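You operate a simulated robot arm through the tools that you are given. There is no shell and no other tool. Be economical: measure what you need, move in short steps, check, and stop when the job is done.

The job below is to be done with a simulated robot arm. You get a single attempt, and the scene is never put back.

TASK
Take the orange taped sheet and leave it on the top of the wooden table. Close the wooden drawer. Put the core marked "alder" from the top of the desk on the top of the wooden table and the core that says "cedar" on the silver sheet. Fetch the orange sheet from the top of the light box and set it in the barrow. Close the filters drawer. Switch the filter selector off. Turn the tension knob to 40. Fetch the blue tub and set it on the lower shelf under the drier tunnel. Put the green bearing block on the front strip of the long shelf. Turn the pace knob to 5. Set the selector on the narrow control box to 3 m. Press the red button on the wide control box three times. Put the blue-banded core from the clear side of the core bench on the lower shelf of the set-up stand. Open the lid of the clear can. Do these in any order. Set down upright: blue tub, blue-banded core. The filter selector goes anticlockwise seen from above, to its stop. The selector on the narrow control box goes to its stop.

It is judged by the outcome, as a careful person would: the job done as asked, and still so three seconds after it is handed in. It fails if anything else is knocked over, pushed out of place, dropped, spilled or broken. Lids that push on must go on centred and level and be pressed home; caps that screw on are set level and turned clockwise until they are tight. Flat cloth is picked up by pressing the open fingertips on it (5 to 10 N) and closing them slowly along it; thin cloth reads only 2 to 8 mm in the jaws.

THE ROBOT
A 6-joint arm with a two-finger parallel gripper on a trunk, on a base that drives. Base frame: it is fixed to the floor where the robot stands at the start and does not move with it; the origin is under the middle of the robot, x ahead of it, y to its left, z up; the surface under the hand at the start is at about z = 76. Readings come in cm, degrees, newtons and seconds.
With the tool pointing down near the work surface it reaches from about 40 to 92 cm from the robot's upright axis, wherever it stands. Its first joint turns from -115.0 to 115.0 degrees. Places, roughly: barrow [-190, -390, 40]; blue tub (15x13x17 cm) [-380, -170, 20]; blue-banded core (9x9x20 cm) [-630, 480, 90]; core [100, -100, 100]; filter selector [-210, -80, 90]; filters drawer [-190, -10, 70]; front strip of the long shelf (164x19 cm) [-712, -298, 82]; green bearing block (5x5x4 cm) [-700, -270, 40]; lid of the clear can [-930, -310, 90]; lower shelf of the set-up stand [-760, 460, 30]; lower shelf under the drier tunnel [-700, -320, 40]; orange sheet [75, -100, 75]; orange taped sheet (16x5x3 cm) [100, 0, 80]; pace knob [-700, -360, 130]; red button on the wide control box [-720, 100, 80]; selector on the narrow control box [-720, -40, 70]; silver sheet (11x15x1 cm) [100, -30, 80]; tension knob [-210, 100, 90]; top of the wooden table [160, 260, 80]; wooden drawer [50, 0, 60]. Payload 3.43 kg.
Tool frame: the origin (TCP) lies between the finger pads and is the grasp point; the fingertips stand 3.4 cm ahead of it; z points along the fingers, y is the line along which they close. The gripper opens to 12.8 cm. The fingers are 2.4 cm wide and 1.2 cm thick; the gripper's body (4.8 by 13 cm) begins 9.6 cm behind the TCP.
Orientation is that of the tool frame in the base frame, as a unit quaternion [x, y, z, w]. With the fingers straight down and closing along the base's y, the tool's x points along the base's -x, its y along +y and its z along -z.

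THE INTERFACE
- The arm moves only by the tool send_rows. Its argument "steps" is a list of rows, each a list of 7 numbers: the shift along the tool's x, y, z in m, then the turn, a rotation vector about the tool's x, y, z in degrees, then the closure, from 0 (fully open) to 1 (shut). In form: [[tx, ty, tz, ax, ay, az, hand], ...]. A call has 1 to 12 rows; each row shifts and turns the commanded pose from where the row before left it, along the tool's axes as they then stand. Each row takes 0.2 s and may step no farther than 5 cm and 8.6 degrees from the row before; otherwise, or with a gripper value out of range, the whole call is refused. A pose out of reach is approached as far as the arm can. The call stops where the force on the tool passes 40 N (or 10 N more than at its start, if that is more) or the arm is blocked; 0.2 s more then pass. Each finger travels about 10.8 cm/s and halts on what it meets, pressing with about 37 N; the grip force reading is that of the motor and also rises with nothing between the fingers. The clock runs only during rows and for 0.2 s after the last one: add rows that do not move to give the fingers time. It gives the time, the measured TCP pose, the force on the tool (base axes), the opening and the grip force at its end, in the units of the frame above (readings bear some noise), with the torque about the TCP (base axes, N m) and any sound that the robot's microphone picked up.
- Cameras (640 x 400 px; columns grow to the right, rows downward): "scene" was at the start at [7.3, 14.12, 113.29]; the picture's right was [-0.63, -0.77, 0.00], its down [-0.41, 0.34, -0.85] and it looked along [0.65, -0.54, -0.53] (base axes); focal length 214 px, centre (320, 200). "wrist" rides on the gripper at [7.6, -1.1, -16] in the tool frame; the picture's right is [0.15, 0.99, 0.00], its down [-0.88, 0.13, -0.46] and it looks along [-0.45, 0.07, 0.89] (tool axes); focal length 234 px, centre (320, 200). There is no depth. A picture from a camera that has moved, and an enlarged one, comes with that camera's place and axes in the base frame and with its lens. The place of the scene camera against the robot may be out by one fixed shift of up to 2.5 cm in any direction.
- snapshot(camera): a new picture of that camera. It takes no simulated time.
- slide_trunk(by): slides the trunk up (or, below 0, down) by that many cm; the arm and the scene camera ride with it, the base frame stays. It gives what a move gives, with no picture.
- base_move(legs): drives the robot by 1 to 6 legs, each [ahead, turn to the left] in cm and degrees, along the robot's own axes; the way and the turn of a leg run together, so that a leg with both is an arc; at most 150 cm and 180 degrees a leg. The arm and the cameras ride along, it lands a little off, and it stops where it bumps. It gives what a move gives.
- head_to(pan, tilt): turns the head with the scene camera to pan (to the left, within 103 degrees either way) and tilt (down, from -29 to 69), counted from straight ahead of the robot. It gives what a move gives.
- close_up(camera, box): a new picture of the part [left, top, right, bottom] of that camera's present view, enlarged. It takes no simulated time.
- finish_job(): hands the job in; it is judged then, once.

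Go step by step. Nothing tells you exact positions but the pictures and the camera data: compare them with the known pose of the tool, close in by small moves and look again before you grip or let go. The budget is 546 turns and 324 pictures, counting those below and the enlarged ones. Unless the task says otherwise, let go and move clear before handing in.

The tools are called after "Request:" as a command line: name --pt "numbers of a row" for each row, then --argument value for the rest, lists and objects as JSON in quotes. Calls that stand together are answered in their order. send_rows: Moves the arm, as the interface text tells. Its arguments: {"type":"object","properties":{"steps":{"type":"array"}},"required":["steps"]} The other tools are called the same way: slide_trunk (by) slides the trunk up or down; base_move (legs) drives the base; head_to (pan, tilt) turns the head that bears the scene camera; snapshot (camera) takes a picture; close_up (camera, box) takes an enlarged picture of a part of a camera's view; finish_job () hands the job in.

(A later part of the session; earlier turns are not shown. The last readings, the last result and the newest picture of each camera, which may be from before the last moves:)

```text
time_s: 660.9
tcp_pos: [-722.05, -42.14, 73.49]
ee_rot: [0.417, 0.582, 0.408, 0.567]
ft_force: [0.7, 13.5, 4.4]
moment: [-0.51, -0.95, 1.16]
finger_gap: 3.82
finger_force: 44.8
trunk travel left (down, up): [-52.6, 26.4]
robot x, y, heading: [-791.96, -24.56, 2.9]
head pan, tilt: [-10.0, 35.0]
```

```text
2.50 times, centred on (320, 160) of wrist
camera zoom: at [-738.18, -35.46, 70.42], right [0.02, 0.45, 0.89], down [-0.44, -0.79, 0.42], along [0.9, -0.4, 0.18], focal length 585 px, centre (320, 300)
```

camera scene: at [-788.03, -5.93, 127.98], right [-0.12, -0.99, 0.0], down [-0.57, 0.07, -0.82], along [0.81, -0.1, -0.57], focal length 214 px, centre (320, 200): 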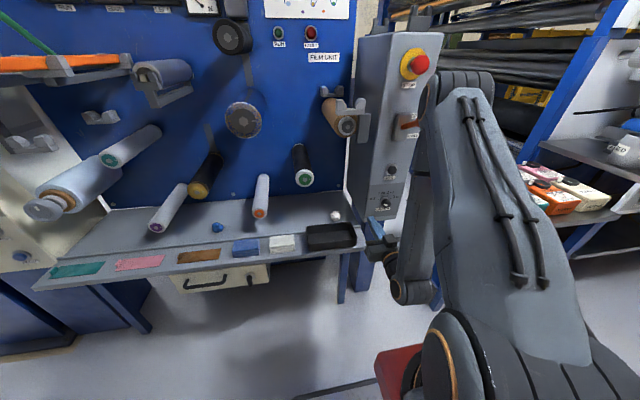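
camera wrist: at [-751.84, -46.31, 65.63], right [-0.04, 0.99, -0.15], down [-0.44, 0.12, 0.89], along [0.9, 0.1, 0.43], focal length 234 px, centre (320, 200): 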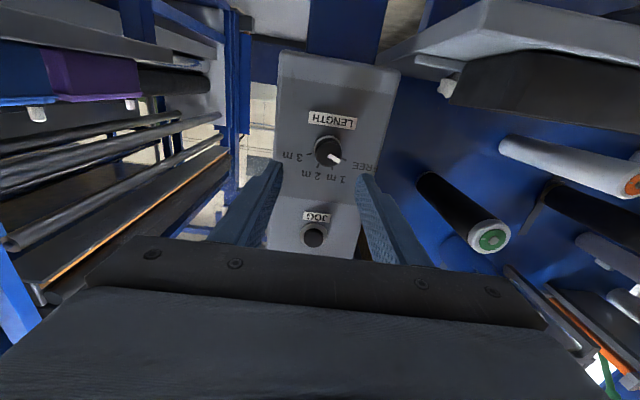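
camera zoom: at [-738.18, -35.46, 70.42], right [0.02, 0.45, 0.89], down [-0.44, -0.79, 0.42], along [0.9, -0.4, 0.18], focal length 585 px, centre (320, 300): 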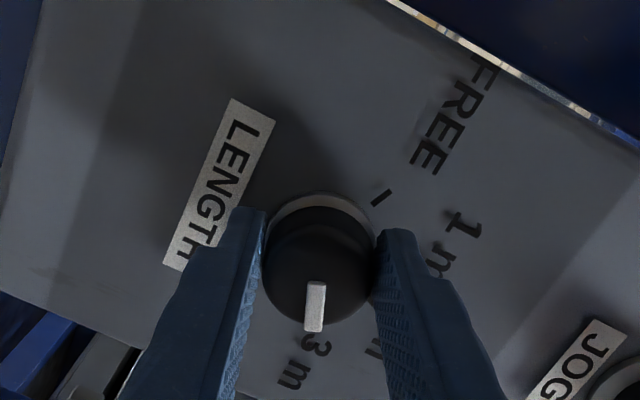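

Request:
send_rows --pt "0 0 0 0 0 6 0.95" --pt "0 0 0 0 0 6 0.95"

Request:
send_rows --pt "0 0 0 0 0 0 0.7" --pt "0 0 0 0 0 0 0.5" --pt "0 0 -0.02 0 0 0 0.5" --pt "0 0 -0.03 0 0 0 0.5" --pt "0 0 -0.03 0 0 0 0.5"

Request:
close_up --camera "wrist" --box '[240, 60, 400, 220]'

```text
time_s: 661.5
tcp_pos: [-722.02, -42.54, 73.67]
ee_rot: [0.476, 0.534, 0.463, 0.524]
ft_force: [-3.4, 6.5, 5.4]
moment: [-1.07, -1.05, 0.85]
finger_gap: 3.74
finger_force: 45.1
trunk travel left (down, up): [-52.6, 26.4]
robot x, y, heading: [-792.08, -24.38, 3.0]
head pan, tilt: [-10.0, 35.0]
```

```text
time_s: 662.7
tcp_pos: [-729.99, -42.43, 73.72]
ee_rot: [0.476, 0.534, 0.464, 0.524]
ft_force: [0.1, 0.2, 0.4]
moment: [0.01, 0.01, 0.0]
finger_gap: 6.37
finger_force: 0.1
trunk travel left (down, up): [-52.6, 26.4]
robot x, y, heading: [-791.95, -24.45, 2.7]
head pan, tilt: [-10.0, 35.0]
```

```text
2.50 times, centred on (320, 140) of wrist
camera zoom: at [-746.05, -35.05, 72.0], right [0.02, 0.26, 0.96], down [-0.45, -0.86, 0.24], along [0.89, -0.44, 0.1], focal length 585 px, centre (320, 350)
```

zoom: 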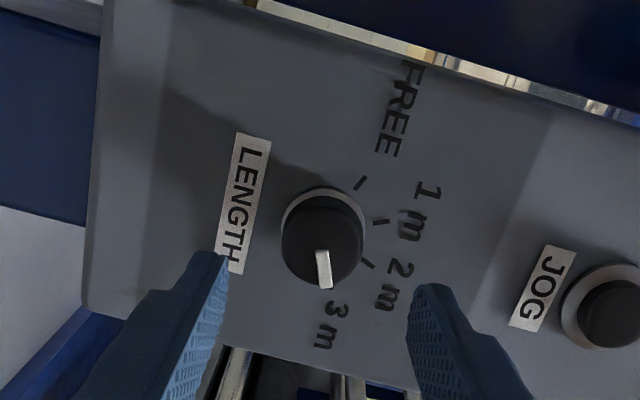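

Selector at 3 m on its stop. Restore the hand and look south.

Request:
send_rows --pt "0 0 -0.03 0 0 -8.3 1" --pt "0 0 -0.02 0 0 -8.3 1" --pt "0 0 0 0 0 -8.3 1" --pt "0 0 0 0 0 -8.3 1" --pt "0 0 0 0 0 -8.3 1" --pt "0 0 0 0 0 -8.3 1" --pt "0 0 0 0 0 -8.3 1" --pt "0 0 0 0 0 -8.3 1" --pt "0 0 0 0 0 -8.3 1" --pt "0 0 0 0 0 -8.3 1"

Request:
send_rows --pt "-0.04 0 0 0 0 0 1" --pt "-0.04 0 0 0 0 0 1" --pt "-0.04 0 0 0 7.5 0 1" --pt "-0.04 0 0 0 7.5 0 1" --pt "-0.03 0 0 0 7.5 0 1" --pt "0 0 0 0 7.5 0 1" --pt "0 0 0 0 7.5 0 1" --pt "0 0 0 0 7.5 0 1"

Request:
base_move --legs '[[0, -92.7], [60, 0]]'

Request:
head_to --pan 30 --tilt 15

Request:
snapshot --camera "scene"

```text
time_s: 664.9
tcp_pos: [-734.99, -42.38, 73.89]
ee_rot: [0.001, 0.715, 0.001, 0.699]
ft_force: [-0.2, -0.7, 0.2]
moment: [0.01, 0.0, 0.0]
finger_gap: 0.0
finger_force: 32.6
trunk travel left (down, up): [-52.6, 26.4]
robot x, y, heading: [-792.18, -24.21, 2.6]
head pan, tilt: [-10.0, 35.0]
```

```text
time_s: 666.7
tcp_pos: [-733.33, -42.64, 92.71]
ee_rot: [0.002, 0.929, 0.001, 0.371]
ft_force: [0.2, 0.6, -0.2]
moment: [0.05, 0.02, 0.01]
finger_gap: 0.0
finger_force: 33.4
trunk travel left (down, up): [-52.6, 26.4]
robot x, y, heading: [-791.97, -24.63, 2.6]
head pan, tilt: [-10.0, 35.0]
```

```text
time_s: 674.0
tcp_pos: [-813.8, -142.85, 92.8]
ee_rot: [0.676, 0.636, -0.269, 0.257]
ft_force: [0.8, 0.4, 1.1]
moment: [-0.01, 0.01, -0.01]
finger_gap: 0.0
finger_force: 33.2
trunk travel left (down, up): [-52.6, 26.4]
robot x, y, heading: [-792.27, -85.36, -90.7]
head pan, tilt: [-10.0, 35.0]
```

```text
time_s: 675.1
tcp_pos: [-813.86, -142.75, 92.69]
ee_rot: [0.675, 0.637, -0.269, 0.257]
ft_force: [0.1, 0.1, -0.2]
moment: [0.02, -0.01, -0.03]
finger_gap: 0.0
finger_force: 33.3
trunk travel left (down, up): [-52.6, 26.4]
robot x, y, heading: [-792.41, -84.94, -90.5]
head pan, tilt: [30.0, 15.0]
```

```text
96 pictures are left
camera scene: at [-767.95, -89.19, 131.18], right [-0.87, -0.49, 0.0], down [-0.13, 0.23, -0.97], along [0.48, -0.84, -0.26], focal length 214 px, centre (320, 200)
```

scene: 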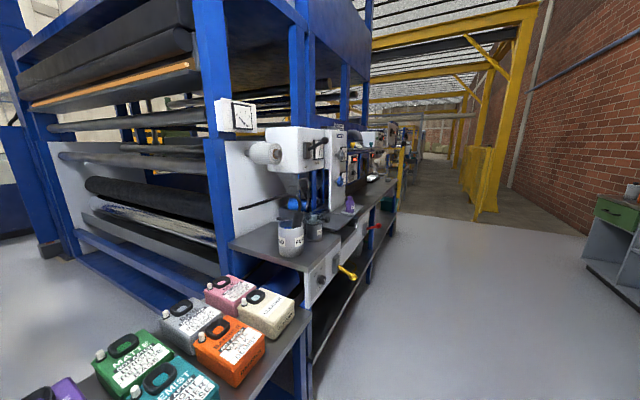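

Containers and the long shelf run along the machine's west side. Driving south to y≈-290 and facing it.

Request:
base_move --legs '[[150, 0], [50, 0], [0, 90.5]]'

Request:
head_to --pan -5 --tilt 35

Request:
snapshot --camera "scene"

```text
time_s: 688.8
tcp_pos: [-730.76, -300.32, 92.71]
ee_rot: [-0.002, 0.928, 0.003, 0.373]
ft_force: [-0.1, -0.1, -0.8]
moment: [-0.01, -0.01, 0.04]
finger_gap: 0.0
finger_force: 33.0
trunk travel left (down, up): [-52.6, 26.4]
robot x, y, heading: [-789.39, -282.17, 3.4]
head pan, tilt: [30.0, 15.0]
```

```text
time_s: 689.9
tcp_pos: [-730.75, -300.11, 92.63]
ee_rot: [-0.001, 0.929, 0.003, 0.371]
ft_force: [-1.1, -0.3, -0.1]
moment: [0.02, 0.03, -0.01]
finger_gap: 0.0
finger_force: 32.5
trunk travel left (down, up): [-52.6, 26.4]
robot x, y, heading: [-789.47, -282.19, 3.3]
head pan, tilt: [-5.0, 35.0]
```

```text
95 pictures are left
camera scene: at [-785.7, -263.16, 127.99], right [-0.03, -1.0, 0.0], down [-0.57, 0.02, -0.82], along [0.82, -0.02, -0.57], focal length 214 px, centre (320, 200)
```

scene: 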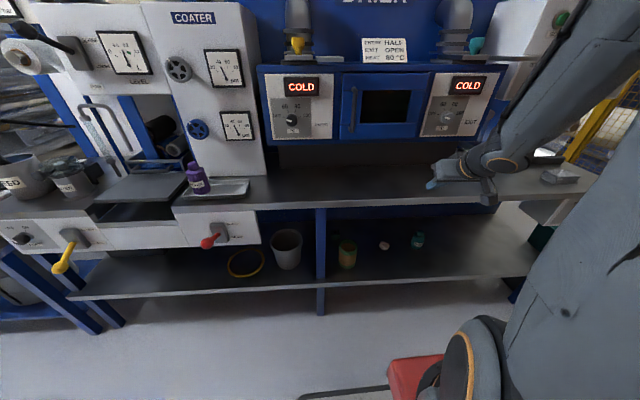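

Request:
close_up --camera "scene" --box '[260, 160, 460, 290]'

```text
3.08 times, centred on (360, 225) of scene
camera zoom: at [-785.7, -263.16, 127.99], right [-0.03, -1.0, 0.0], down [-0.57, 0.02, -0.82], along [0.82, -0.02, -0.57], focal length 660 px, centre (197, 123)
```

zoom: 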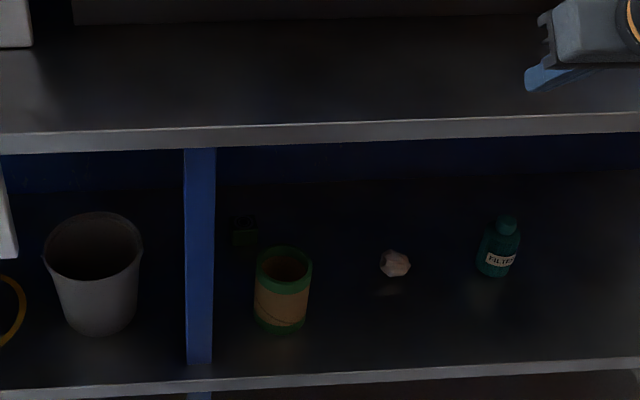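

The dark green block sits back on the lower shelf, near [-698, -273], behind a green-rimmed core and beside a blue post. I'll approach it from the south-west with a low, yawed hand. First reposition the base.

Request:
base_move --legs '[[0, -93.3], [62, 0], [0, 135]]'

Request:
head_to --pan 0 --tilt 30

Request:
snapshot --camera "scene"

```text
time_s: 702.9
tcp_pos: [-734.17, -316.05, 92.65]
ee_rot: [-0.345, 0.862, 0.14, 0.344]
ft_force: [0.5, -0.6, 1.1]
moment: [0.03, 0.03, 0.01]
finger_gap: 0.02
finger_force: 33.0
trunk travel left (down, up): [-52.6, 26.4]
robot x, y, heading: [-788.9, -343.93, 46.6]
head pan, tilt: [-5.0, 35.0]
```

```text
time_s: 703.5
tcp_pos: [-734.14, -316.12, 92.61]
ee_rot: [-0.345, 0.862, 0.14, 0.344]
ft_force: [-0.1, -0.3, 0.1]
moment: [-0.01, 0.02, -0.01]
finger_gap: 0.0
finger_force: 33.6
trunk travel left (down, up): [-52.6, 26.4]
robot x, y, heading: [-788.72, -344.21, 46.7]
head pan, tilt: [0.0, 30.0]
```

```text
93 pictures are left
camera scene: at [-799.57, -326.34, 128.76], right [0.73, -0.69, 0.0], down [-0.34, -0.36, -0.87], along [0.59, 0.63, -0.5], focal length 214 px, centre (320, 200)
```

scene: 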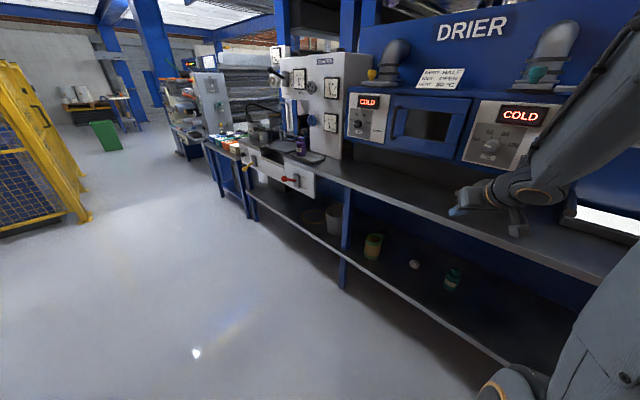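

Request:
send_rows --pt "0.03 0 -0.03 0 0 0 0.5" --pt "0.03 0 -0.03 0 0 0 0.5" --pt "0.025 0 -0.025 0 0 0 0.5"

Request:
slide_trunk --by -38

Request:
snapshot --camera "wrist"

Request:
snapshot --camera "scene"

```text
time_s: 704.3
tcp_pos: [-741.61, -324.19, 93.41]
ee_rot: [-0.345, 0.862, 0.14, 0.343]
ft_force: [-0.2, 0.0, -0.7]
moment: [0.0, -0.03, 0.0]
finger_gap: 6.39
finger_force: 0.1
out of reach, approached as far as the arm can: row 3
trunk travel left (down, up): [-52.6, 26.4]
robot x, y, heading: [-789.27, -343.79, 47.0]
head pan, tilt: [0.0, 30.0]
```

```text
time_s: 708.0
tcp_pos: [-734.35, -316.77, 55.42]
ee_rot: [-0.345, 0.862, 0.14, 0.343]
ft_force: [0.0, -0.6, -0.2]
moment: [0.0, -0.01, -0.02]
finger_gap: 6.38
finger_force: 0.1
trunk travel left (down, up): [-14.6, 64.4]
robot x, y, heading: [-789.07, -343.78, 46.6]
head pan, tilt: [0.0, 30.0]
```

```text
92 pictures are left
camera wrist: at [-745.52, -329.13, 61.81], right [-0.76, 0.64, -0.1], down [0.15, 0.32, 0.94], along [0.63, 0.7, -0.34], focal length 234 px, centre (320, 200)
```

wrist: 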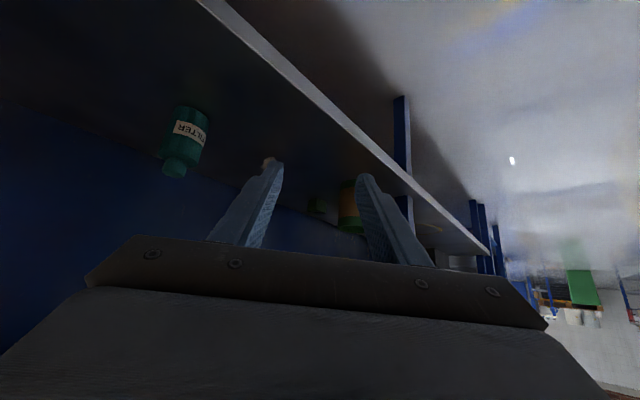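

```text
91 pictures are left
camera scene: at [-792.32, -318.65, 90.76], right [0.73, -0.69, 0.0], down [-0.34, -0.36, -0.87], along [0.59, 0.63, -0.5], focal length 214 px, centre (320, 200)
```

scene: 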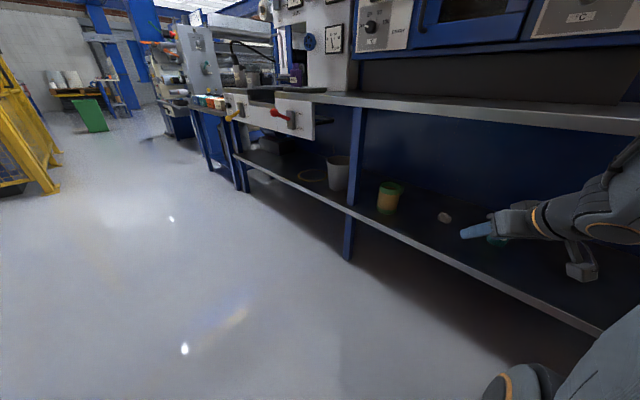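

Request:
close_up --camera "wrist" --box '[240, 120, 440, 260]'

Request:
close_up --camera "scene" --box '[320, 140, 520, 260]'

```text
2.86 times, centred on (340, 190) of wrist
camera zoom: at [-745.52, -329.13, 61.81], right [-0.76, 0.64, -0.1], down [0.15, 0.32, 0.94], along [0.63, 0.7, -0.34], focal length 669 px, centre (263, 229)
```

zoom: 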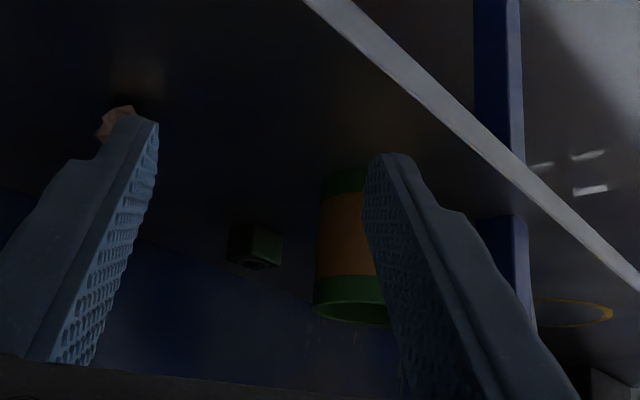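

```text
3.20 times, centred on (420, 200) of scene
camera zoom: at [-792.32, -318.65, 90.76], right [0.73, -0.69, 0.0], down [-0.34, -0.36, -0.87], along [0.59, 0.63, -0.5], focal length 686 px, centre (0, 200)
```

zoom: 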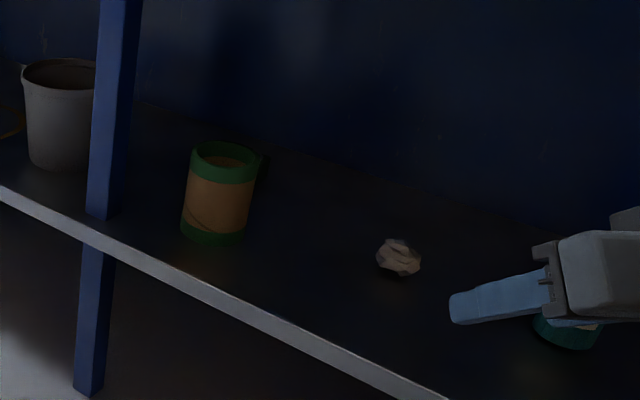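

Using the wrist view: block ≈[-699.6, -279], core ≈[-714.5, -285], crumpled piece ≈[-706.6, -303]. Closer with the base, then yaw the hand to ~68°.

Request:
base_move --legs '[[15, 0]]'

Request:
send_rows --pt "0 0 0 -5.5 0 -5.8 0.45" --pt "0 0 0 -5.5 0 -5.8 0.45" --pt "0 0 0 -5.5 0 -5.8 0.45"

Request:
close_up --camera "wrist" --box '[160, 80, 480, 280]'

```text
time_s: 709.4
tcp_pos: [-723.86, -305.77, 55.46]
ee_rot: [-0.345, 0.862, 0.14, 0.343]
ft_force: [0.2, 0.9, 1.0]
moment: [0.02, 0.03, 0.04]
finger_gap: 6.39
finger_force: 0.0
trunk travel left (down, up): [-14.6, 64.4]
robot x, y, heading: [-778.56, -332.92, 46.7]
head pan, tilt: [0.0, 30.0]
```

```text
time_s: 710.2
tcp_pos: [-723.91, -305.87, 55.41]
ee_rot: [-0.516, 0.771, 0.209, 0.308]
ft_force: [0.7, -0.4, -0.7]
moment: [0.01, 0.02, -0.03]
finger_gap: 7.02
finger_force: 0.1
trunk travel left (down, up): [-14.6, 64.4]
robot x, y, heading: [-778.86, -332.25, 46.5]
head pan, tilt: [0.0, 30.0]
```

```text
2.00 times, centred on (320, 180) of wrist
camera zoom: at [-729.09, -321.55, 61.74], right [-0.96, 0.28, -0.1], down [0.01, 0.35, 0.94], along [0.29, 0.9, -0.33], focal length 468 px, centre (320, 240)
```

zoom: 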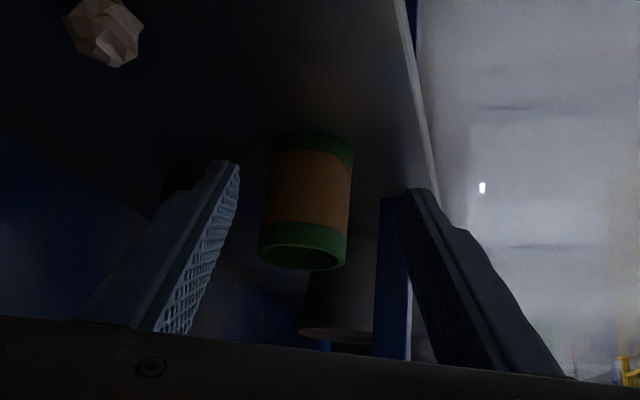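

Shift right of the core line, lower slightly, then slide in along the hand's direction.

Request:
send_rows --pt "0.0141 -0.043 0.0141 0 0 0 0.3" --pt "0.0141 -0.043 0.0141 0 0 0 0.3" --pt "0.0141 -0.043 0.0141 0 0 0 0.3" --pt "-0.03 0 0.03 0 0 0 0.3" --pt "-0.03 0 0.03 0 0 0 0.3" --pt "-0.03 0 0.03 0 0 0 0.3" --pt "-0.03 0 0.03 0 0 0 0.3"

Request:
close_up --camera "wrist" --box '[160, 80, 480, 280]'

Request:
snapshot --camera "scene"

```text
time_s: 711.7
tcp_pos: [-709.58, -304.62, 39.62]
ee_rot: [-0.492, 0.804, 0.203, 0.265]
ft_force: [-415.4, -486.6, 792.4]
moment: [-30.51, -34.57, -31.48]
finger_gap: 8.89
finger_force: 0.7
trunk travel left (down, up): [-14.6, 64.4]
robot x, y, heading: [-785.26, -337.84, 31.8]
head pan, tilt: [0.0, 30.0]
stopped in row 7: the arm was blocked; the commanded pose is now the measured one
```

```text
2.00 times, centred on (320, 180) of wrist
camera zoom: at [-715.09, -319.66, 47.28], right [-0.94, 0.33, -0.03], down [0.11, 0.39, 0.91], along [0.31, 0.86, -0.4], focal length 468 px, centre (320, 240)
```

zoom: 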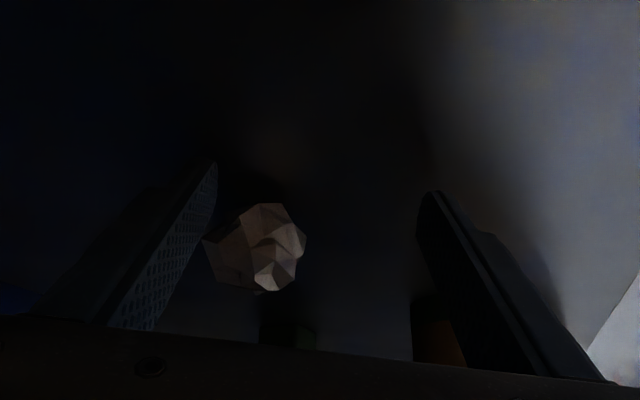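

```text
86 pictures are left
camera scene: at [-783.57, -314.07, 91.76], right [0.53, -0.85, 0.0], down [-0.41, -0.25, -0.88], along [0.74, 0.47, -0.48], focal length 214 px, centre (320, 200)
```

scene: 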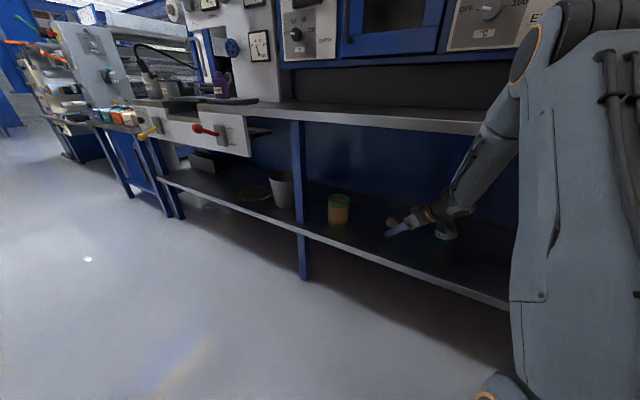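

The forearm jammed on the top shelf's edge. Backing straight out the way it came.

Request:
send_rows --pt "0.02 0 -0.02 0 0 0 0.3" --pt "0.02 0 -0.02 0 0 0 0.3"

Request:
snapshot --camera "scene"

```text
time_s: 712.3
tcp_pos: [-710.97, -312.6, 43.43]
ee_rot: [-0.477, 0.809, 0.197, 0.281]
ft_force: [-0.1, 0.6, 0.1]
moment: [-0.02, 0.0, -0.08]
finger_gap: 8.96
finger_force: 0.0
trunk travel left (down, up): [-14.6, 64.4]
robot x, y, heading: [-783.86, -337.04, 33.7]
head pan, tilt: [0.0, 30.0]
```

```text
85 pictures are left
camera scene: at [-781.46, -311.88, 90.78], right [0.55, -0.83, 0.0], down [-0.42, -0.28, -0.87], along [0.72, 0.48, -0.5], focal length 214 px, centre (320, 200)
```

scene: 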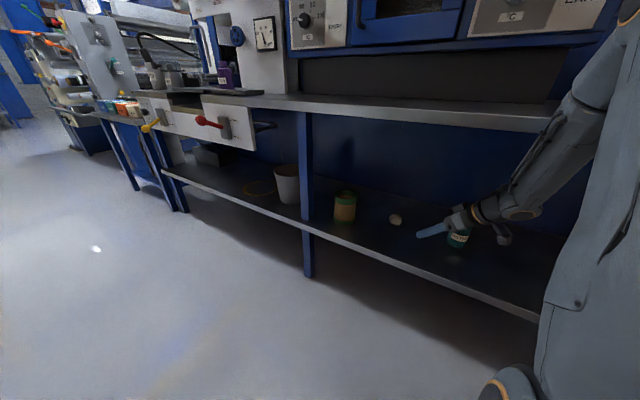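

Items look undisturbed. I withdraw the hand westwards out of the shelf, then re-plan with the arm nearly stretched so the forearm stays below the top shelf.

Request:
send_rows --pt "0.0116 0.0364 -0.0116 0 0 0 0.3" --pt "0.0116 0.0364 -0.0116 0 0 0 0.3" --pt "0.0116 0.0364 -0.0116 0 0 0 0.3" --pt "0.0116 0.0364 -0.0116 0 0 0 0.3" --pt "0.0116 0.0364 -0.0116 0 0 0 0.3" --pt "0.0116 0.0364 -0.0116 0 0 0 0.3"

Request:
snapshot --camera "scene"

```text
time_s: 713.7
tcp_pos: [-730.95, -310.75, 45.25]
ee_rot: [-0.477, 0.809, 0.198, 0.28]
ft_force: [0.0, -0.9, 0.0]
moment: [0.02, -0.02, 0.02]
finger_gap: 8.97
finger_force: 0.1
out of reach, approached as far as the arm can: row 6
trunk travel left (down, up): [-14.6, 64.4]
robot x, y, heading: [-784.29, -337.07, 33.5]
head pan, tilt: [0.0, 30.0]
```

```text
84 pictures are left
camera scene: at [-781.75, -312.05, 90.76], right [0.55, -0.83, 0.0], down [-0.42, -0.28, -0.87], along [0.72, 0.48, -0.5], focal length 214 px, centre (320, 200)
```

scene: 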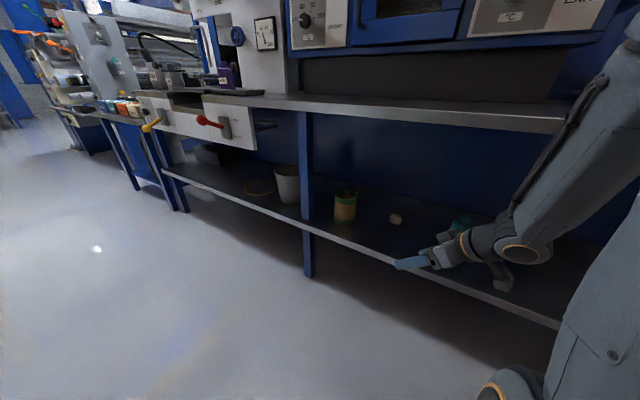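

Request:
base_move --legs '[[-22, 0]]'

Request:
close_up --camera "scene" --box '[280, 100, 560, 300]'

```text
time_s: 715.4
tcp_pos: [-748.87, -322.87, 45.17]
ee_rot: [-0.477, 0.809, 0.199, 0.281]
ft_force: [-0.5, 0.9, -0.6]
moment: [-0.01, -0.02, 0.0]
finger_gap: 8.95
finger_force: 0.1
trunk travel left (down, up): [-14.6, 64.4]
robot x, y, heading: [-802.21, -349.04, 33.5]
head pan, tilt: [0.0, 30.0]
```

```text
2.00 times, centred on (420, 200) of scene
camera zoom: at [-799.82, -324.06, 90.76], right [0.55, -0.83, 0.0], down [-0.42, -0.28, -0.87], along [0.72, 0.48, -0.5], focal length 429 px, centre (120, 200)
```

zoom: 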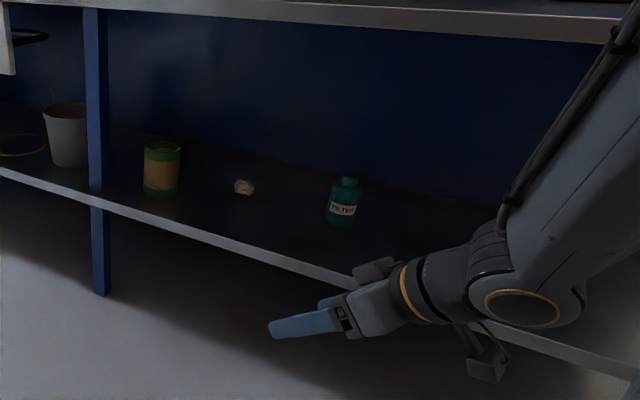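

All items are still in place. I swing the arm left, move the base to about [-773, -330], and turn it to face along the aisle.

Request:
send_rows --pt "-0.0144 0.0343 0.0144 0 0 0 0.3" --pt "-0.0144 0.0343 0.0144 0 0 0 0.3" --pt "-0.0144 0.0343 0.0144 0 0 0 0.3" --pt "-0.0144 0.0343 0.0144 0 0 0 0.3" --pt "-0.0144 0.0343 0.0144 0 0 0 0.3" --pt "-0.0144 0.0343 0.0144 0 0 0 0.3" --pt "-0.0144 0.0343 0.0144 0 0 0 0.3"

Request:
base_move --legs '[[34, 0], [0, 30]]'

Request:
head_to --pan -30 --tilt 20

Request:
snapshot --camera "scene"

```text
time_s: 717.0
tcp_pos: [-759.82, -297.7, 45.55]
ee_rot: [-0.476, 0.809, 0.198, 0.28]
ft_force: [-0.6, 0.7, -0.1]
moment: [0.01, 0.02, -0.01]
finger_gap: 8.93
finger_force: 0.1
out of reach, approached as far as the arm can: row 1, 2, 3, 4
trunk travel left (down, up): [-14.6, 64.4]
robot x, y, heading: [-802.12, -349.33, 33.7]
head pan, tilt: [0.0, 30.0]
```

```text
time_s: 720.7
tcp_pos: [-762.08, -264.69, 45.42]
ee_rot: [0.667, -0.662, -0.263, -0.221]
ft_force: [0.2, 0.1, 0.6]
moment: [0.01, -0.03, -0.02]
finger_gap: 8.95
finger_force: 0.1
trunk travel left (down, up): [-14.6, 64.4]
robot x, y, heading: [-773.67, -330.42, 62.9]
head pan, tilt: [0.0, 30.0]
```

```text
time_s: 721.6
tcp_pos: [-762.09, -264.59, 45.51]
ee_rot: [0.666, -0.661, -0.264, -0.222]
ft_force: [0.6, 0.0, -1.2]
moment: [0.0, -0.01, 0.0]
finger_gap: 8.98
finger_force: 0.1
trunk travel left (down, up): [-14.6, 64.4]
robot x, y, heading: [-773.72, -330.36, 63.2]
head pan, tilt: [-30.0, 20.0]
```

```text
82 pictures are left
camera scene: at [-780.21, -310.35, 92.36], right [0.54, -0.84, 0.0], down [-0.29, -0.19, -0.94], along [0.79, 0.51, -0.34], focal length 214 px, centre (320, 200)
```

scene: 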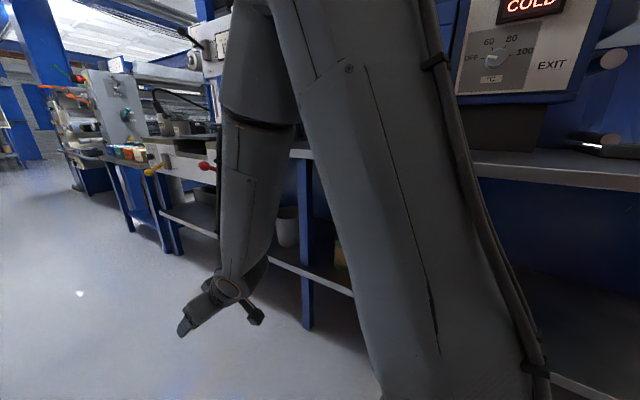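

Plan: robot a bit farther so the arm is stretched and the forearm flat. Back 9 cm, trunk down 10, yaw the hand to 50°.

Request:
base_move --legs '[[-9, 0]]'

Request:
send_rows --pt "-0.019 0 -0.023 0 0 0 0.3" --pt "-0.019 0 -0.023 0 0 0 0.3" --pt "-0.013 0 -0.015 0 0 0 0.3"

Request:
slide_trunk --by -12

Request:
send_rows --pt "0 0 0 4.82 -0.4 5.75 0.3" --pt "0 0 0 4.82 -0.4 5.75 0.3" --pt "0 0 0 4.82 -0.4 5.75 0.3" --pt "0 0 0 4.82 -0.4 5.75 0.3" --pt "0 0 0 4.82 -0.4 5.75 0.3" --pt "0 0 0 4.82 -0.4 5.75 0.3"

```text
time_s: 722.7
tcp_pos: [-766.07, -272.66, 45.57]
ee_rot: [0.666, -0.661, -0.263, -0.222]
ft_force: [0.6, 0.7, 0.1]
moment: [-0.03, 0.0, 0.01]
finger_gap: 8.96
finger_force: 0.0
trunk travel left (down, up): [-14.6, 64.4]
robot x, y, heading: [-778.07, -338.21, 62.8]
head pan, tilt: [-30.0, 20.0]
```

```text
time_s: 723.5
tcp_pos: [-765.7, -272.86, 53.45]
ee_rot: [0.666, -0.663, -0.262, -0.222]
ft_force: [-0.3, 0.1, 0.2]
moment: [-0.01, 0.01, -0.01]
finger_gap: 8.97
finger_force: 0.1
trunk travel left (down, up): [-14.6, 64.4]
robot x, y, heading: [-778.15, -338.51, 62.9]
head pan, tilt: [-30.0, 20.0]
```

```text
time_s: 725.0
tcp_pos: [-765.71, -272.77, 41.48]
ee_rot: [0.666, -0.662, -0.263, -0.222]
ft_force: [1.1, 0.6, 0.1]
moment: [0.0, 0.0, 0.02]
finger_gap: 8.98
finger_force: 0.0
trunk travel left (down, up): [-2.6, 76.4]
robot x, y, heading: [-777.95, -338.25, 63.0]
head pan, tilt: [-30.0, 20.0]
```

```text
time_s: 726.4
tcp_pos: [-765.67, -272.31, 41.82]
ee_rot: [-0.423, 0.834, 0.192, 0.297]
ft_force: [0.1, 0.6, -1.0]
moment: [-0.03, 0.01, 0.01]
finger_gap: 8.96
finger_force: 0.0
out of reach, approached as far as the arm can: row 2, 3
trunk travel left (down, up): [-2.6, 76.4]
robot x, y, heading: [-777.84, -338.16, 62.9]
head pan, tilt: [-30.0, 20.0]
```

Request:
send_rows --pt "0.0033 -0.0476 -0.0072 0 0 0 0.3" --pt "0.0033 -0.0476 -0.0072 0 0 0 0.3" --pt "0.0033 -0.0476 -0.0072 0 0 0 0.3" --pt "0.0033 -0.0476 -0.0072 0 0 0 0.3" --pt "0.0033 -0.0476 -0.0072 0 0 0 0.3" --pt "0.0033 -0.0476 -0.0072 0 0 0 0.3" --pt "0.0033 -0.0476 -0.0072 0 0 0 0.3" --pt "0.0033 -0.0476 -0.0072 0 0 0 0.3" --pt "0.0033 -0.0476 -0.0072 0 0 0 0.3" --pt "0.0033 -0.0476 -0.0072 0 0 0 0.3"

Request:
snapshot --camera "scene"

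Request:
close_up --camera "wrist" --box '[160, 80, 480, 280]'

```text
time_s: 728.6
tcp_pos: [-728.4, -295.69, 45.53]
ee_rot: [-0.423, 0.834, 0.194, 0.297]
ft_force: [0.2, -0.3, -0.4]
moment: [0.02, 0.0, -0.02]
finger_gap: 8.94
finger_force: 0.0
out of reach, approached as far as the arm can: row 1, 2, 3, 4, 5, 6
trunk travel left (down, up): [-2.6, 76.4]
robot x, y, heading: [-777.91, -338.5, 62.8]
head pan, tilt: [-30.0, 20.0]
```

```text
81 pictures are left
camera scene: at [-782.74, -315.38, 80.37], right [0.54, -0.84, 0.0], down [-0.29, -0.19, -0.94], along [0.79, 0.51, -0.34], focal length 214 px, centre (320, 200)
```

scene: 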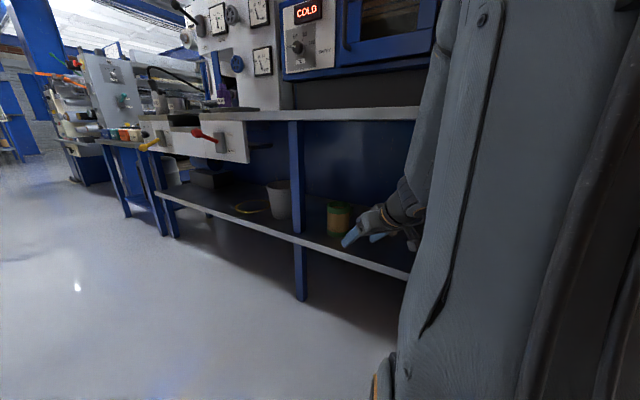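

```text
2.00 times, centred on (320, 180) of wrist
camera zoom: at [-736.43, -310.02, 52.5], right [-0.88, 0.47, -0.03], down [0.15, 0.33, 0.93], along [0.45, 0.81, -0.37], focal length 468 px, centre (320, 240)
```

zoom: 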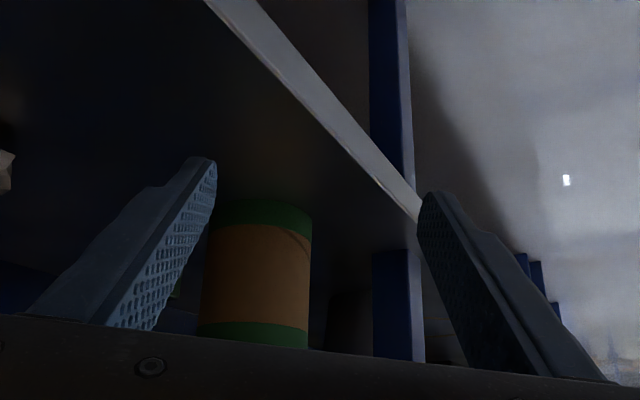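

Core confirmed at [-715.7, -282.8]. Shift right past it with a little height over the crumpled piece.

Request:
send_rows --pt "-0.0095 -0.042 -0.0055 0 0 0 0.4" --pt "-0.0095 -0.042 -0.0055 0 0 0 0.4" --pt "-0.0095 -0.042 -0.0055 0 0 0 0.4" --pt "-0.0095 -0.042 -0.0055 0 0 0 0.4"

Request:
close_up --camera "wrist" --box '[160, 80, 480, 280]'

Request:
snapshot --camera "scene"

```text
time_s: 729.6
tcp_pos: [-713.59, -304.37, 48.8]
ee_rot: [-0.422, 0.835, 0.193, 0.297]
ft_force: [0.0, -0.7, -0.2]
moment: [-0.02, -0.01, 0.02]
finger_gap: 7.69
finger_force: 0.1
trunk travel left (down, up): [-2.6, 76.4]
robot x, y, heading: [-777.97, -338.35, 62.9]
head pan, tilt: [-30.0, 20.0]
```

```text
2.00 times, centred on (320, 180) of wrist
camera zoom: at [-721.59, -318.67, 55.77], right [-0.88, 0.48, -0.02], down [0.15, 0.33, 0.93], along [0.45, 0.81, -0.37], focal length 468 px, centre (320, 240)
```

zoom: 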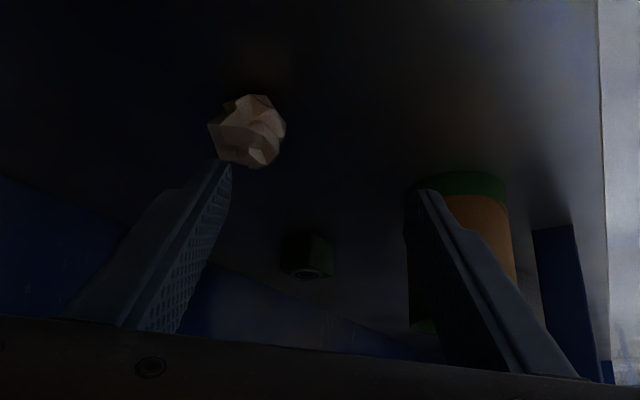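

```text
78 pictures are left
camera scene: at [-782.74, -315.38, 80.37], right [0.54, -0.84, 0.0], down [-0.29, -0.19, -0.94], along [0.79, 0.51, -0.34], focal length 214 px, centre (320, 200)
```

scene: 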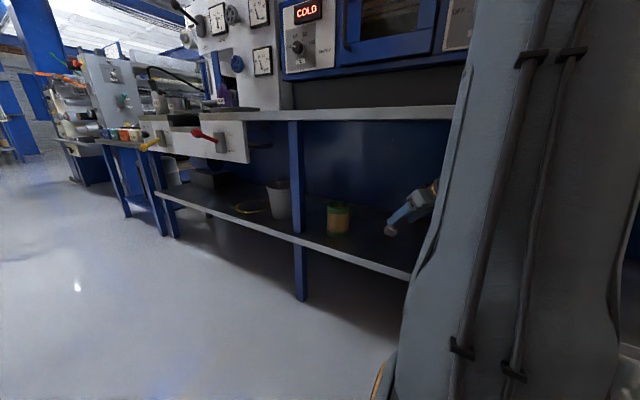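

Block centred ahead (about 30 cm along the hand). Advance in two stages.

Request:
send_rows --pt "-0.0313 0.0024 0.0278 0 0 0 0.4" --pt "-0.0313 0.0024 0.0278 0 0 0 0.4" --pt "-0.0313 0.0024 0.0278 0 0 0 0.4"

Request:
send_rows --pt "-0.0313 0.0024 0.0278 0 0 0 0.4" --pt "-0.0313 0.0024 0.0278 0 0 0 0.4"

Request:
close_up --camera "wrist" --box '[160, 80, 480, 280]'

Request:
snapshot --camera "scene"

```text
time_s: 730.4
tcp_pos: [-707.06, -293.79, 48.75]
ee_rot: [-0.422, 0.834, 0.193, 0.297]
ft_force: [0.3, 0.3, 1.0]
moment: [-0.02, -0.04, -0.02]
finger_gap: 7.68
finger_force: 0.0
trunk travel left (down, up): [-2.6, 76.4]
robot x, y, heading: [-777.61, -338.46, 62.9]
head pan, tilt: [-30.0, 20.0]
```

```text
time_s: 731.0
tcp_pos: [-704.74, -289.18, 47.32]
ee_rot: [-0.416, 0.842, 0.195, 0.283]
ft_force: [0.3, 0.3, 0.2]
moment: [0.01, 0.02, 0.03]
finger_gap: 7.67
finger_force: 0.1
trunk travel left (down, up): [-2.6, 76.4]
robot x, y, heading: [-777.95, -339.0, 63.1]
head pan, tilt: [-30.0, 20.0]
stopped in row 2: the force on the tool passed its limit at 51 N (the readings are from after the stop); the commanded pose is now the measured one
```

```text
2.00 times, centred on (320, 180) of wrist
camera zoom: at [-712.6, -303.4, 54.51], right [-0.88, 0.48, 0.0], down [0.19, 0.34, 0.92], along [0.45, 0.81, -0.39], focal length 468 px, centre (320, 240)
```

zoom: 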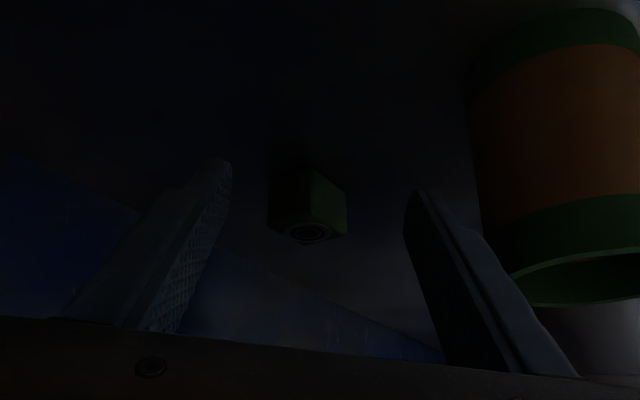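

```text
76 pictures are left
camera scene: at [-782.95, -315.7, 80.4], right [0.54, -0.84, 0.0], down [-0.29, -0.19, -0.94], along [0.79, 0.51, -0.34], focal length 214 px, centre (320, 200)
```

scene: 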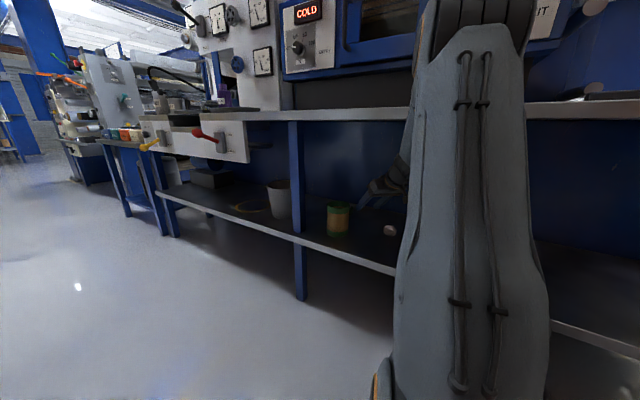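

The forearm still brushes the shelf edge; backing the base along the hand's own line gives a flatter arm. Back 12 cm, then extend.

Request:
base_move --legs '[[-13, 0]]'

Request:
send_rows --pt "-0.0313 0.0024 0.0278 0 0 0 0.4" --pt "-0.0313 0.0024 0.0278 0 0 0 0.4" --pt "-0.0313 0.0024 0.0278 0 0 0 0.4"

Request:
snapshot --camera "scene"

```text
time_s: 732.3
tcp_pos: [-710.66, -300.91, 47.27]
ee_rot: [-0.417, 0.841, 0.196, 0.284]
ft_force: [-0.1, 0.1, 0.1]
moment: [0.01, 0.0, -0.03]
finger_gap: 7.68
finger_force: 0.1
trunk travel left (down, up): [-2.6, 76.4]
robot x, y, heading: [-784.4, -350.32, 62.7]
head pan, tilt: [-30.0, 20.0]
```

```text
time_s: 733.1
tcp_pos: [-703.87, -290.38, 46.87]
ee_rot: [-0.416, 0.842, 0.196, 0.283]
ft_force: [0.0, -0.1, 0.9]
moment: [-0.03, -0.04, -0.05]
finger_gap: 7.69
finger_force: 0.0
trunk travel left (down, up): [-2.6, 76.4]
robot x, y, heading: [-784.28, -350.19, 62.9]
head pan, tilt: [-30.0, 20.0]
```

```text
75 pictures are left
camera scene: at [-788.9, -327.4, 80.37], right [0.54, -0.84, 0.0], down [-0.29, -0.19, -0.94], along [0.79, 0.51, -0.34], focal length 214 px, centre (320, 200)
```

scene: 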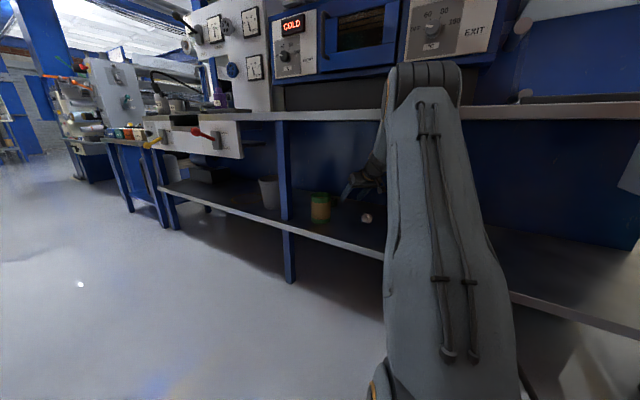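

Flatter now and no contact. Continue to above the block.

Request:
send_rows --pt "-0.0313 0.0044 0.0278 0 0 0 0.4" --pt "-0.0313 0.0044 0.0278 0 0 0 0.4" --pt "-0.0313 0.0044 0.0278 0 0 0 0.4"

Request:
close_up --camera "wrist" --box '[160, 80, 480, 280]'

```text
time_s: 733.9
tcp_pos: [-698.01, -279.45, 46.83]
ee_rot: [-0.416, 0.842, 0.196, 0.283]
ft_force: [0.0, 0.2, 1.7]
moment: [-0.05, 0.01, 0.03]
finger_gap: 7.7
finger_force: 0.2
trunk travel left (down, up): [-2.6, 76.4]
robot x, y, heading: [-784.05, -350.6, 62.9]
head pan, tilt: [-30.0, 20.0]
```

```text
2.00 times, centred on (320, 180) of wrist
camera zoom: at [-705.89, -293.64, 54.08], right [-0.87, 0.49, 0.0], down [0.18, 0.34, 0.92], along [0.45, 0.81, -0.38], focal length 468 px, centre (320, 240)
```

zoom: 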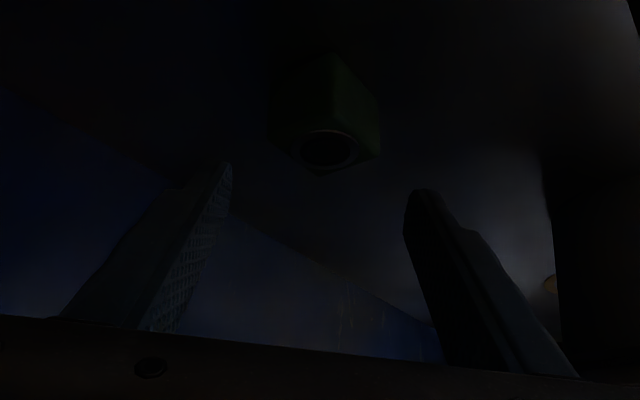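

The block is square to the room; I nudge forward, yaw the hand a further 12°, open to 9 cm, and descend over it.

Request:
send_rows --pt "-0.0209 0.0075 0.0184 0 0 0 0.28" --pt "0 0 0 -3.85 0.55 -4.6 0.28" --pt "0 0 0 -3.85 0.55 -4.6 0.28" --pt "0.0117 -0.0017 0.014 0 0 0 0.28" --pt "0.0117 -0.0017 0.014 0 0 0 0.28"

Request:
close_up --camera "wrist" --box '[200, 80, 440, 240]'

```text
time_s: 735.1
tcp_pos: [-696.82, -276.64, 43.09]
ee_rot: [-0.503, 0.793, 0.225, 0.262]
ft_force: [0.1, 0.3, 0.4]
moment: [-0.03, -0.01, -0.01]
finger_gap: 9.22
finger_force: 0.1
trunk travel left (down, up): [-2.6, 76.4]
robot x, y, heading: [-783.88, -350.12, 62.9]
head pan, tilt: [-30.0, 20.0]
```

```text
2.50 times, centred on (320, 160) of wrist
camera zoom: at [-701.56, -292.19, 50.36], right [-0.96, 0.29, 0.0], down [0.11, 0.37, 0.92], along [0.27, 0.88, -0.38], focal length 585 px, centre (320, 300)
```

zoom: 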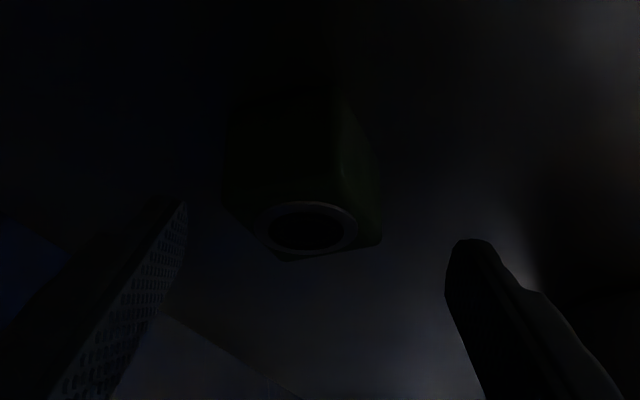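

Request:
send_rows --pt "0.0139 -0.001 0.0018 0 0 0 0.28" --pt "0.0064 -0.0009 0.0076 0 0 0 0.28"

Request:
send_rows --pt "0 0 0 0 0 0 0.38" --pt "0 0 0 0 0 0 0.48" --pt "0 0 0 0 0 0 0.55" --pt "0 0 0 0 0 0 0.62" --pt "0 0 0 0 0 0 0.7" --pt "0 0 0 0 0 0 1" --pt "0 0 0 0 0 0 1"

Request:
close_up --camera "wrist" --box '[200, 80, 440, 240]'

```text
time_s: 735.7
tcp_pos: [-697.13, -277.46, 40.99]
ee_rot: [-0.502, 0.793, 0.224, 0.261]
ft_force: [0.9, -0.5, -0.5]
moment: [0.01, -0.04, 0.0]
finger_gap: 9.22
finger_force: 0.2
trunk travel left (down, up): [-2.6, 76.4]
robot x, y, heading: [-783.88, -350.38, 62.9]
head pan, tilt: [-30.0, 20.0]
```

```text
time_s: 737.3
tcp_pos: [-697.17, -277.53, 41.11]
ee_rot: [-0.502, 0.793, 0.224, 0.261]
ft_force: [0.2, -0.2, 0.1]
moment: [-0.12, -0.12, 0.01]
finger_gap: 4.56
finger_force: 37.1
trunk travel left (down, up): [-2.6, 76.4]
robot x, y, heading: [-783.85, -350.55, 63.0]
head pan, tilt: [-30.0, 20.0]
```

```text
2.50 times, centred on (320, 160) of wrist
camera zoom: at [-701.87, -293.0, 48.37], right [-0.96, 0.29, 0.0], down [0.11, 0.37, 0.92], along [0.27, 0.88, -0.38], focal length 585 px, centre (320, 300)
```

zoom: 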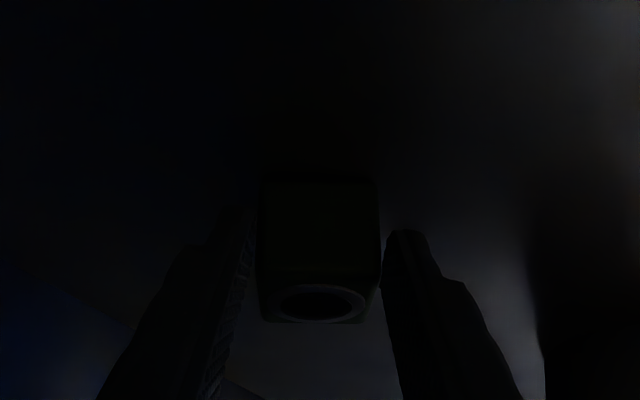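

Gripped (4.6 cm). Lift 6 cm and retract along the entry line.

Request:
send_rows --pt "-0.0064 0.0009 -0.0076 0 0 0 1" --pt "-0.0128 0.0019 -0.0152 0 0 0 1" --pt "-0.0192 0.0028 -0.0229 0 0 0 1" --pt "0.0322 0.0048 -0.0264 0 0 0 1" --pt "0.0322 0.0048 -0.0264 0 0 0 1" --pt "0.0322 0.0048 -0.0264 0 0 0 1"

Request:
send_rows --pt "0.0322 0.0048 -0.0264 0 0 0 1" --pt "0.0322 0.0048 -0.0264 0 0 0 1" --pt "0.0322 0.0048 -0.0264 0 0 0 1"

Request:
snapshot --camera "scene"

```text
time_s: 738.7
tcp_pos: [-703.42, -288.35, 46.94]
ee_rot: [-0.502, 0.794, 0.223, 0.261]
ft_force: [-0.6, 0.5, -4.1]
moment: [-0.16, 0.05, 0.01]
finger_gap: 4.38
finger_force: 37.3
trunk travel left (down, up): [-2.6, 76.4]
robot x, y, heading: [-784.12, -350.44, 62.9]
head pan, tilt: [-30.0, 20.0]
```

```text
time_s: 739.5
tcp_pos: [-709.61, -299.34, 47.05]
ee_rot: [-0.503, 0.793, 0.224, 0.261]
ft_force: [-0.8, 0.4, -4.1]
moment: [-0.14, 0.03, 0.04]
finger_gap: 4.37
finger_force: 37.4
trunk travel left (down, up): [-2.6, 76.4]
robot x, y, heading: [-783.81, -350.33, 62.6]
head pan, tilt: [-30.0, 20.0]
```

```text
71 pictures are left
camera scene: at [-788.89, -327.37, 80.36], right [0.54, -0.84, 0.0], down [-0.29, -0.19, -0.94], along [0.79, 0.51, -0.34], focal length 214 px, centre (320, 200)
```

scene: 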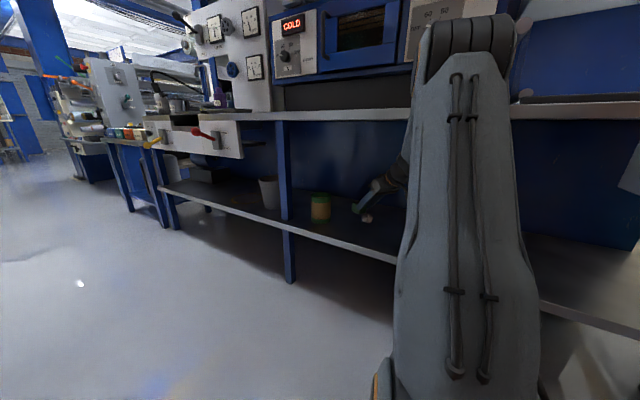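

Request:
send_rows --pt "0.0153 0.0391 -0.0081 0 0 0 1" --pt "0.0153 0.0391 -0.0081 0 0 0 1" --pt "0.0153 0.0391 -0.0081 0 0 0 1" --pt "0.0153 0.0391 -0.0081 0 0 0 1" --pt "0.0153 0.0391 -0.0081 0 0 0 1" --pt "0.0153 0.0391 -0.0081 0 0 0 1" --pt "0.0153 0.0391 -0.0081 0 0 0 1" --pt "0.0153 0.0391 -0.0081 0 0 0 1"

Request:
slide_trunk --by 38

Request:
snapshot --camera "scene"

```text
time_s: 741.3
tcp_pos: [-743.99, -299.12, 47.12]
ee_rot: [-0.501, 0.794, 0.224, 0.262]
ft_force: [0.7, 0.8, -4.3]
moment: [-0.16, 0.05, 0.01]
finger_gap: 4.37
finger_force: 37.2
trunk travel left (down, up): [-2.6, 76.4]
robot x, y, heading: [-783.94, -349.94, 62.5]
head pan, tilt: [-30.0, 20.0]
```

```text
time_s: 744.9
tcp_pos: [-743.9, -299.16, 85.07]
ee_rot: [-0.502, 0.794, 0.224, 0.262]
ft_force: [-0.1, -0.4, -4.0]
moment: [-0.19, 0.03, 0.0]
finger_gap: 4.37
finger_force: 36.8
trunk travel left (down, up): [-40.6, 38.4]
robot x, y, heading: [-783.86, -350.52, 63.0]
head pan, tilt: [-30.0, 20.0]
```

```text
70 pictures are left
camera scene: at [-793.72, -336.79, 118.36], right [0.54, -0.84, 0.0], down [-0.29, -0.19, -0.94], along [0.79, 0.51, -0.34], focal length 214 px, centre (320, 200)
```

scene: 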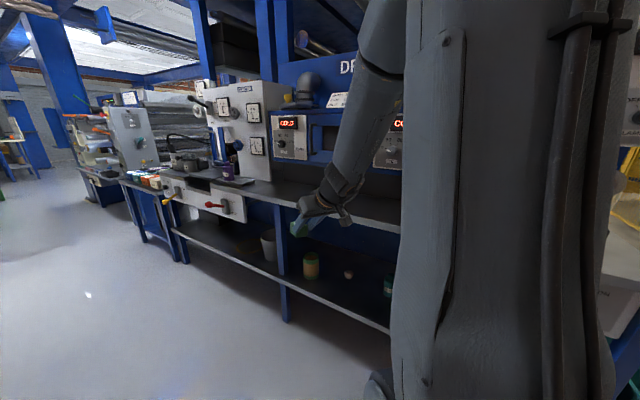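

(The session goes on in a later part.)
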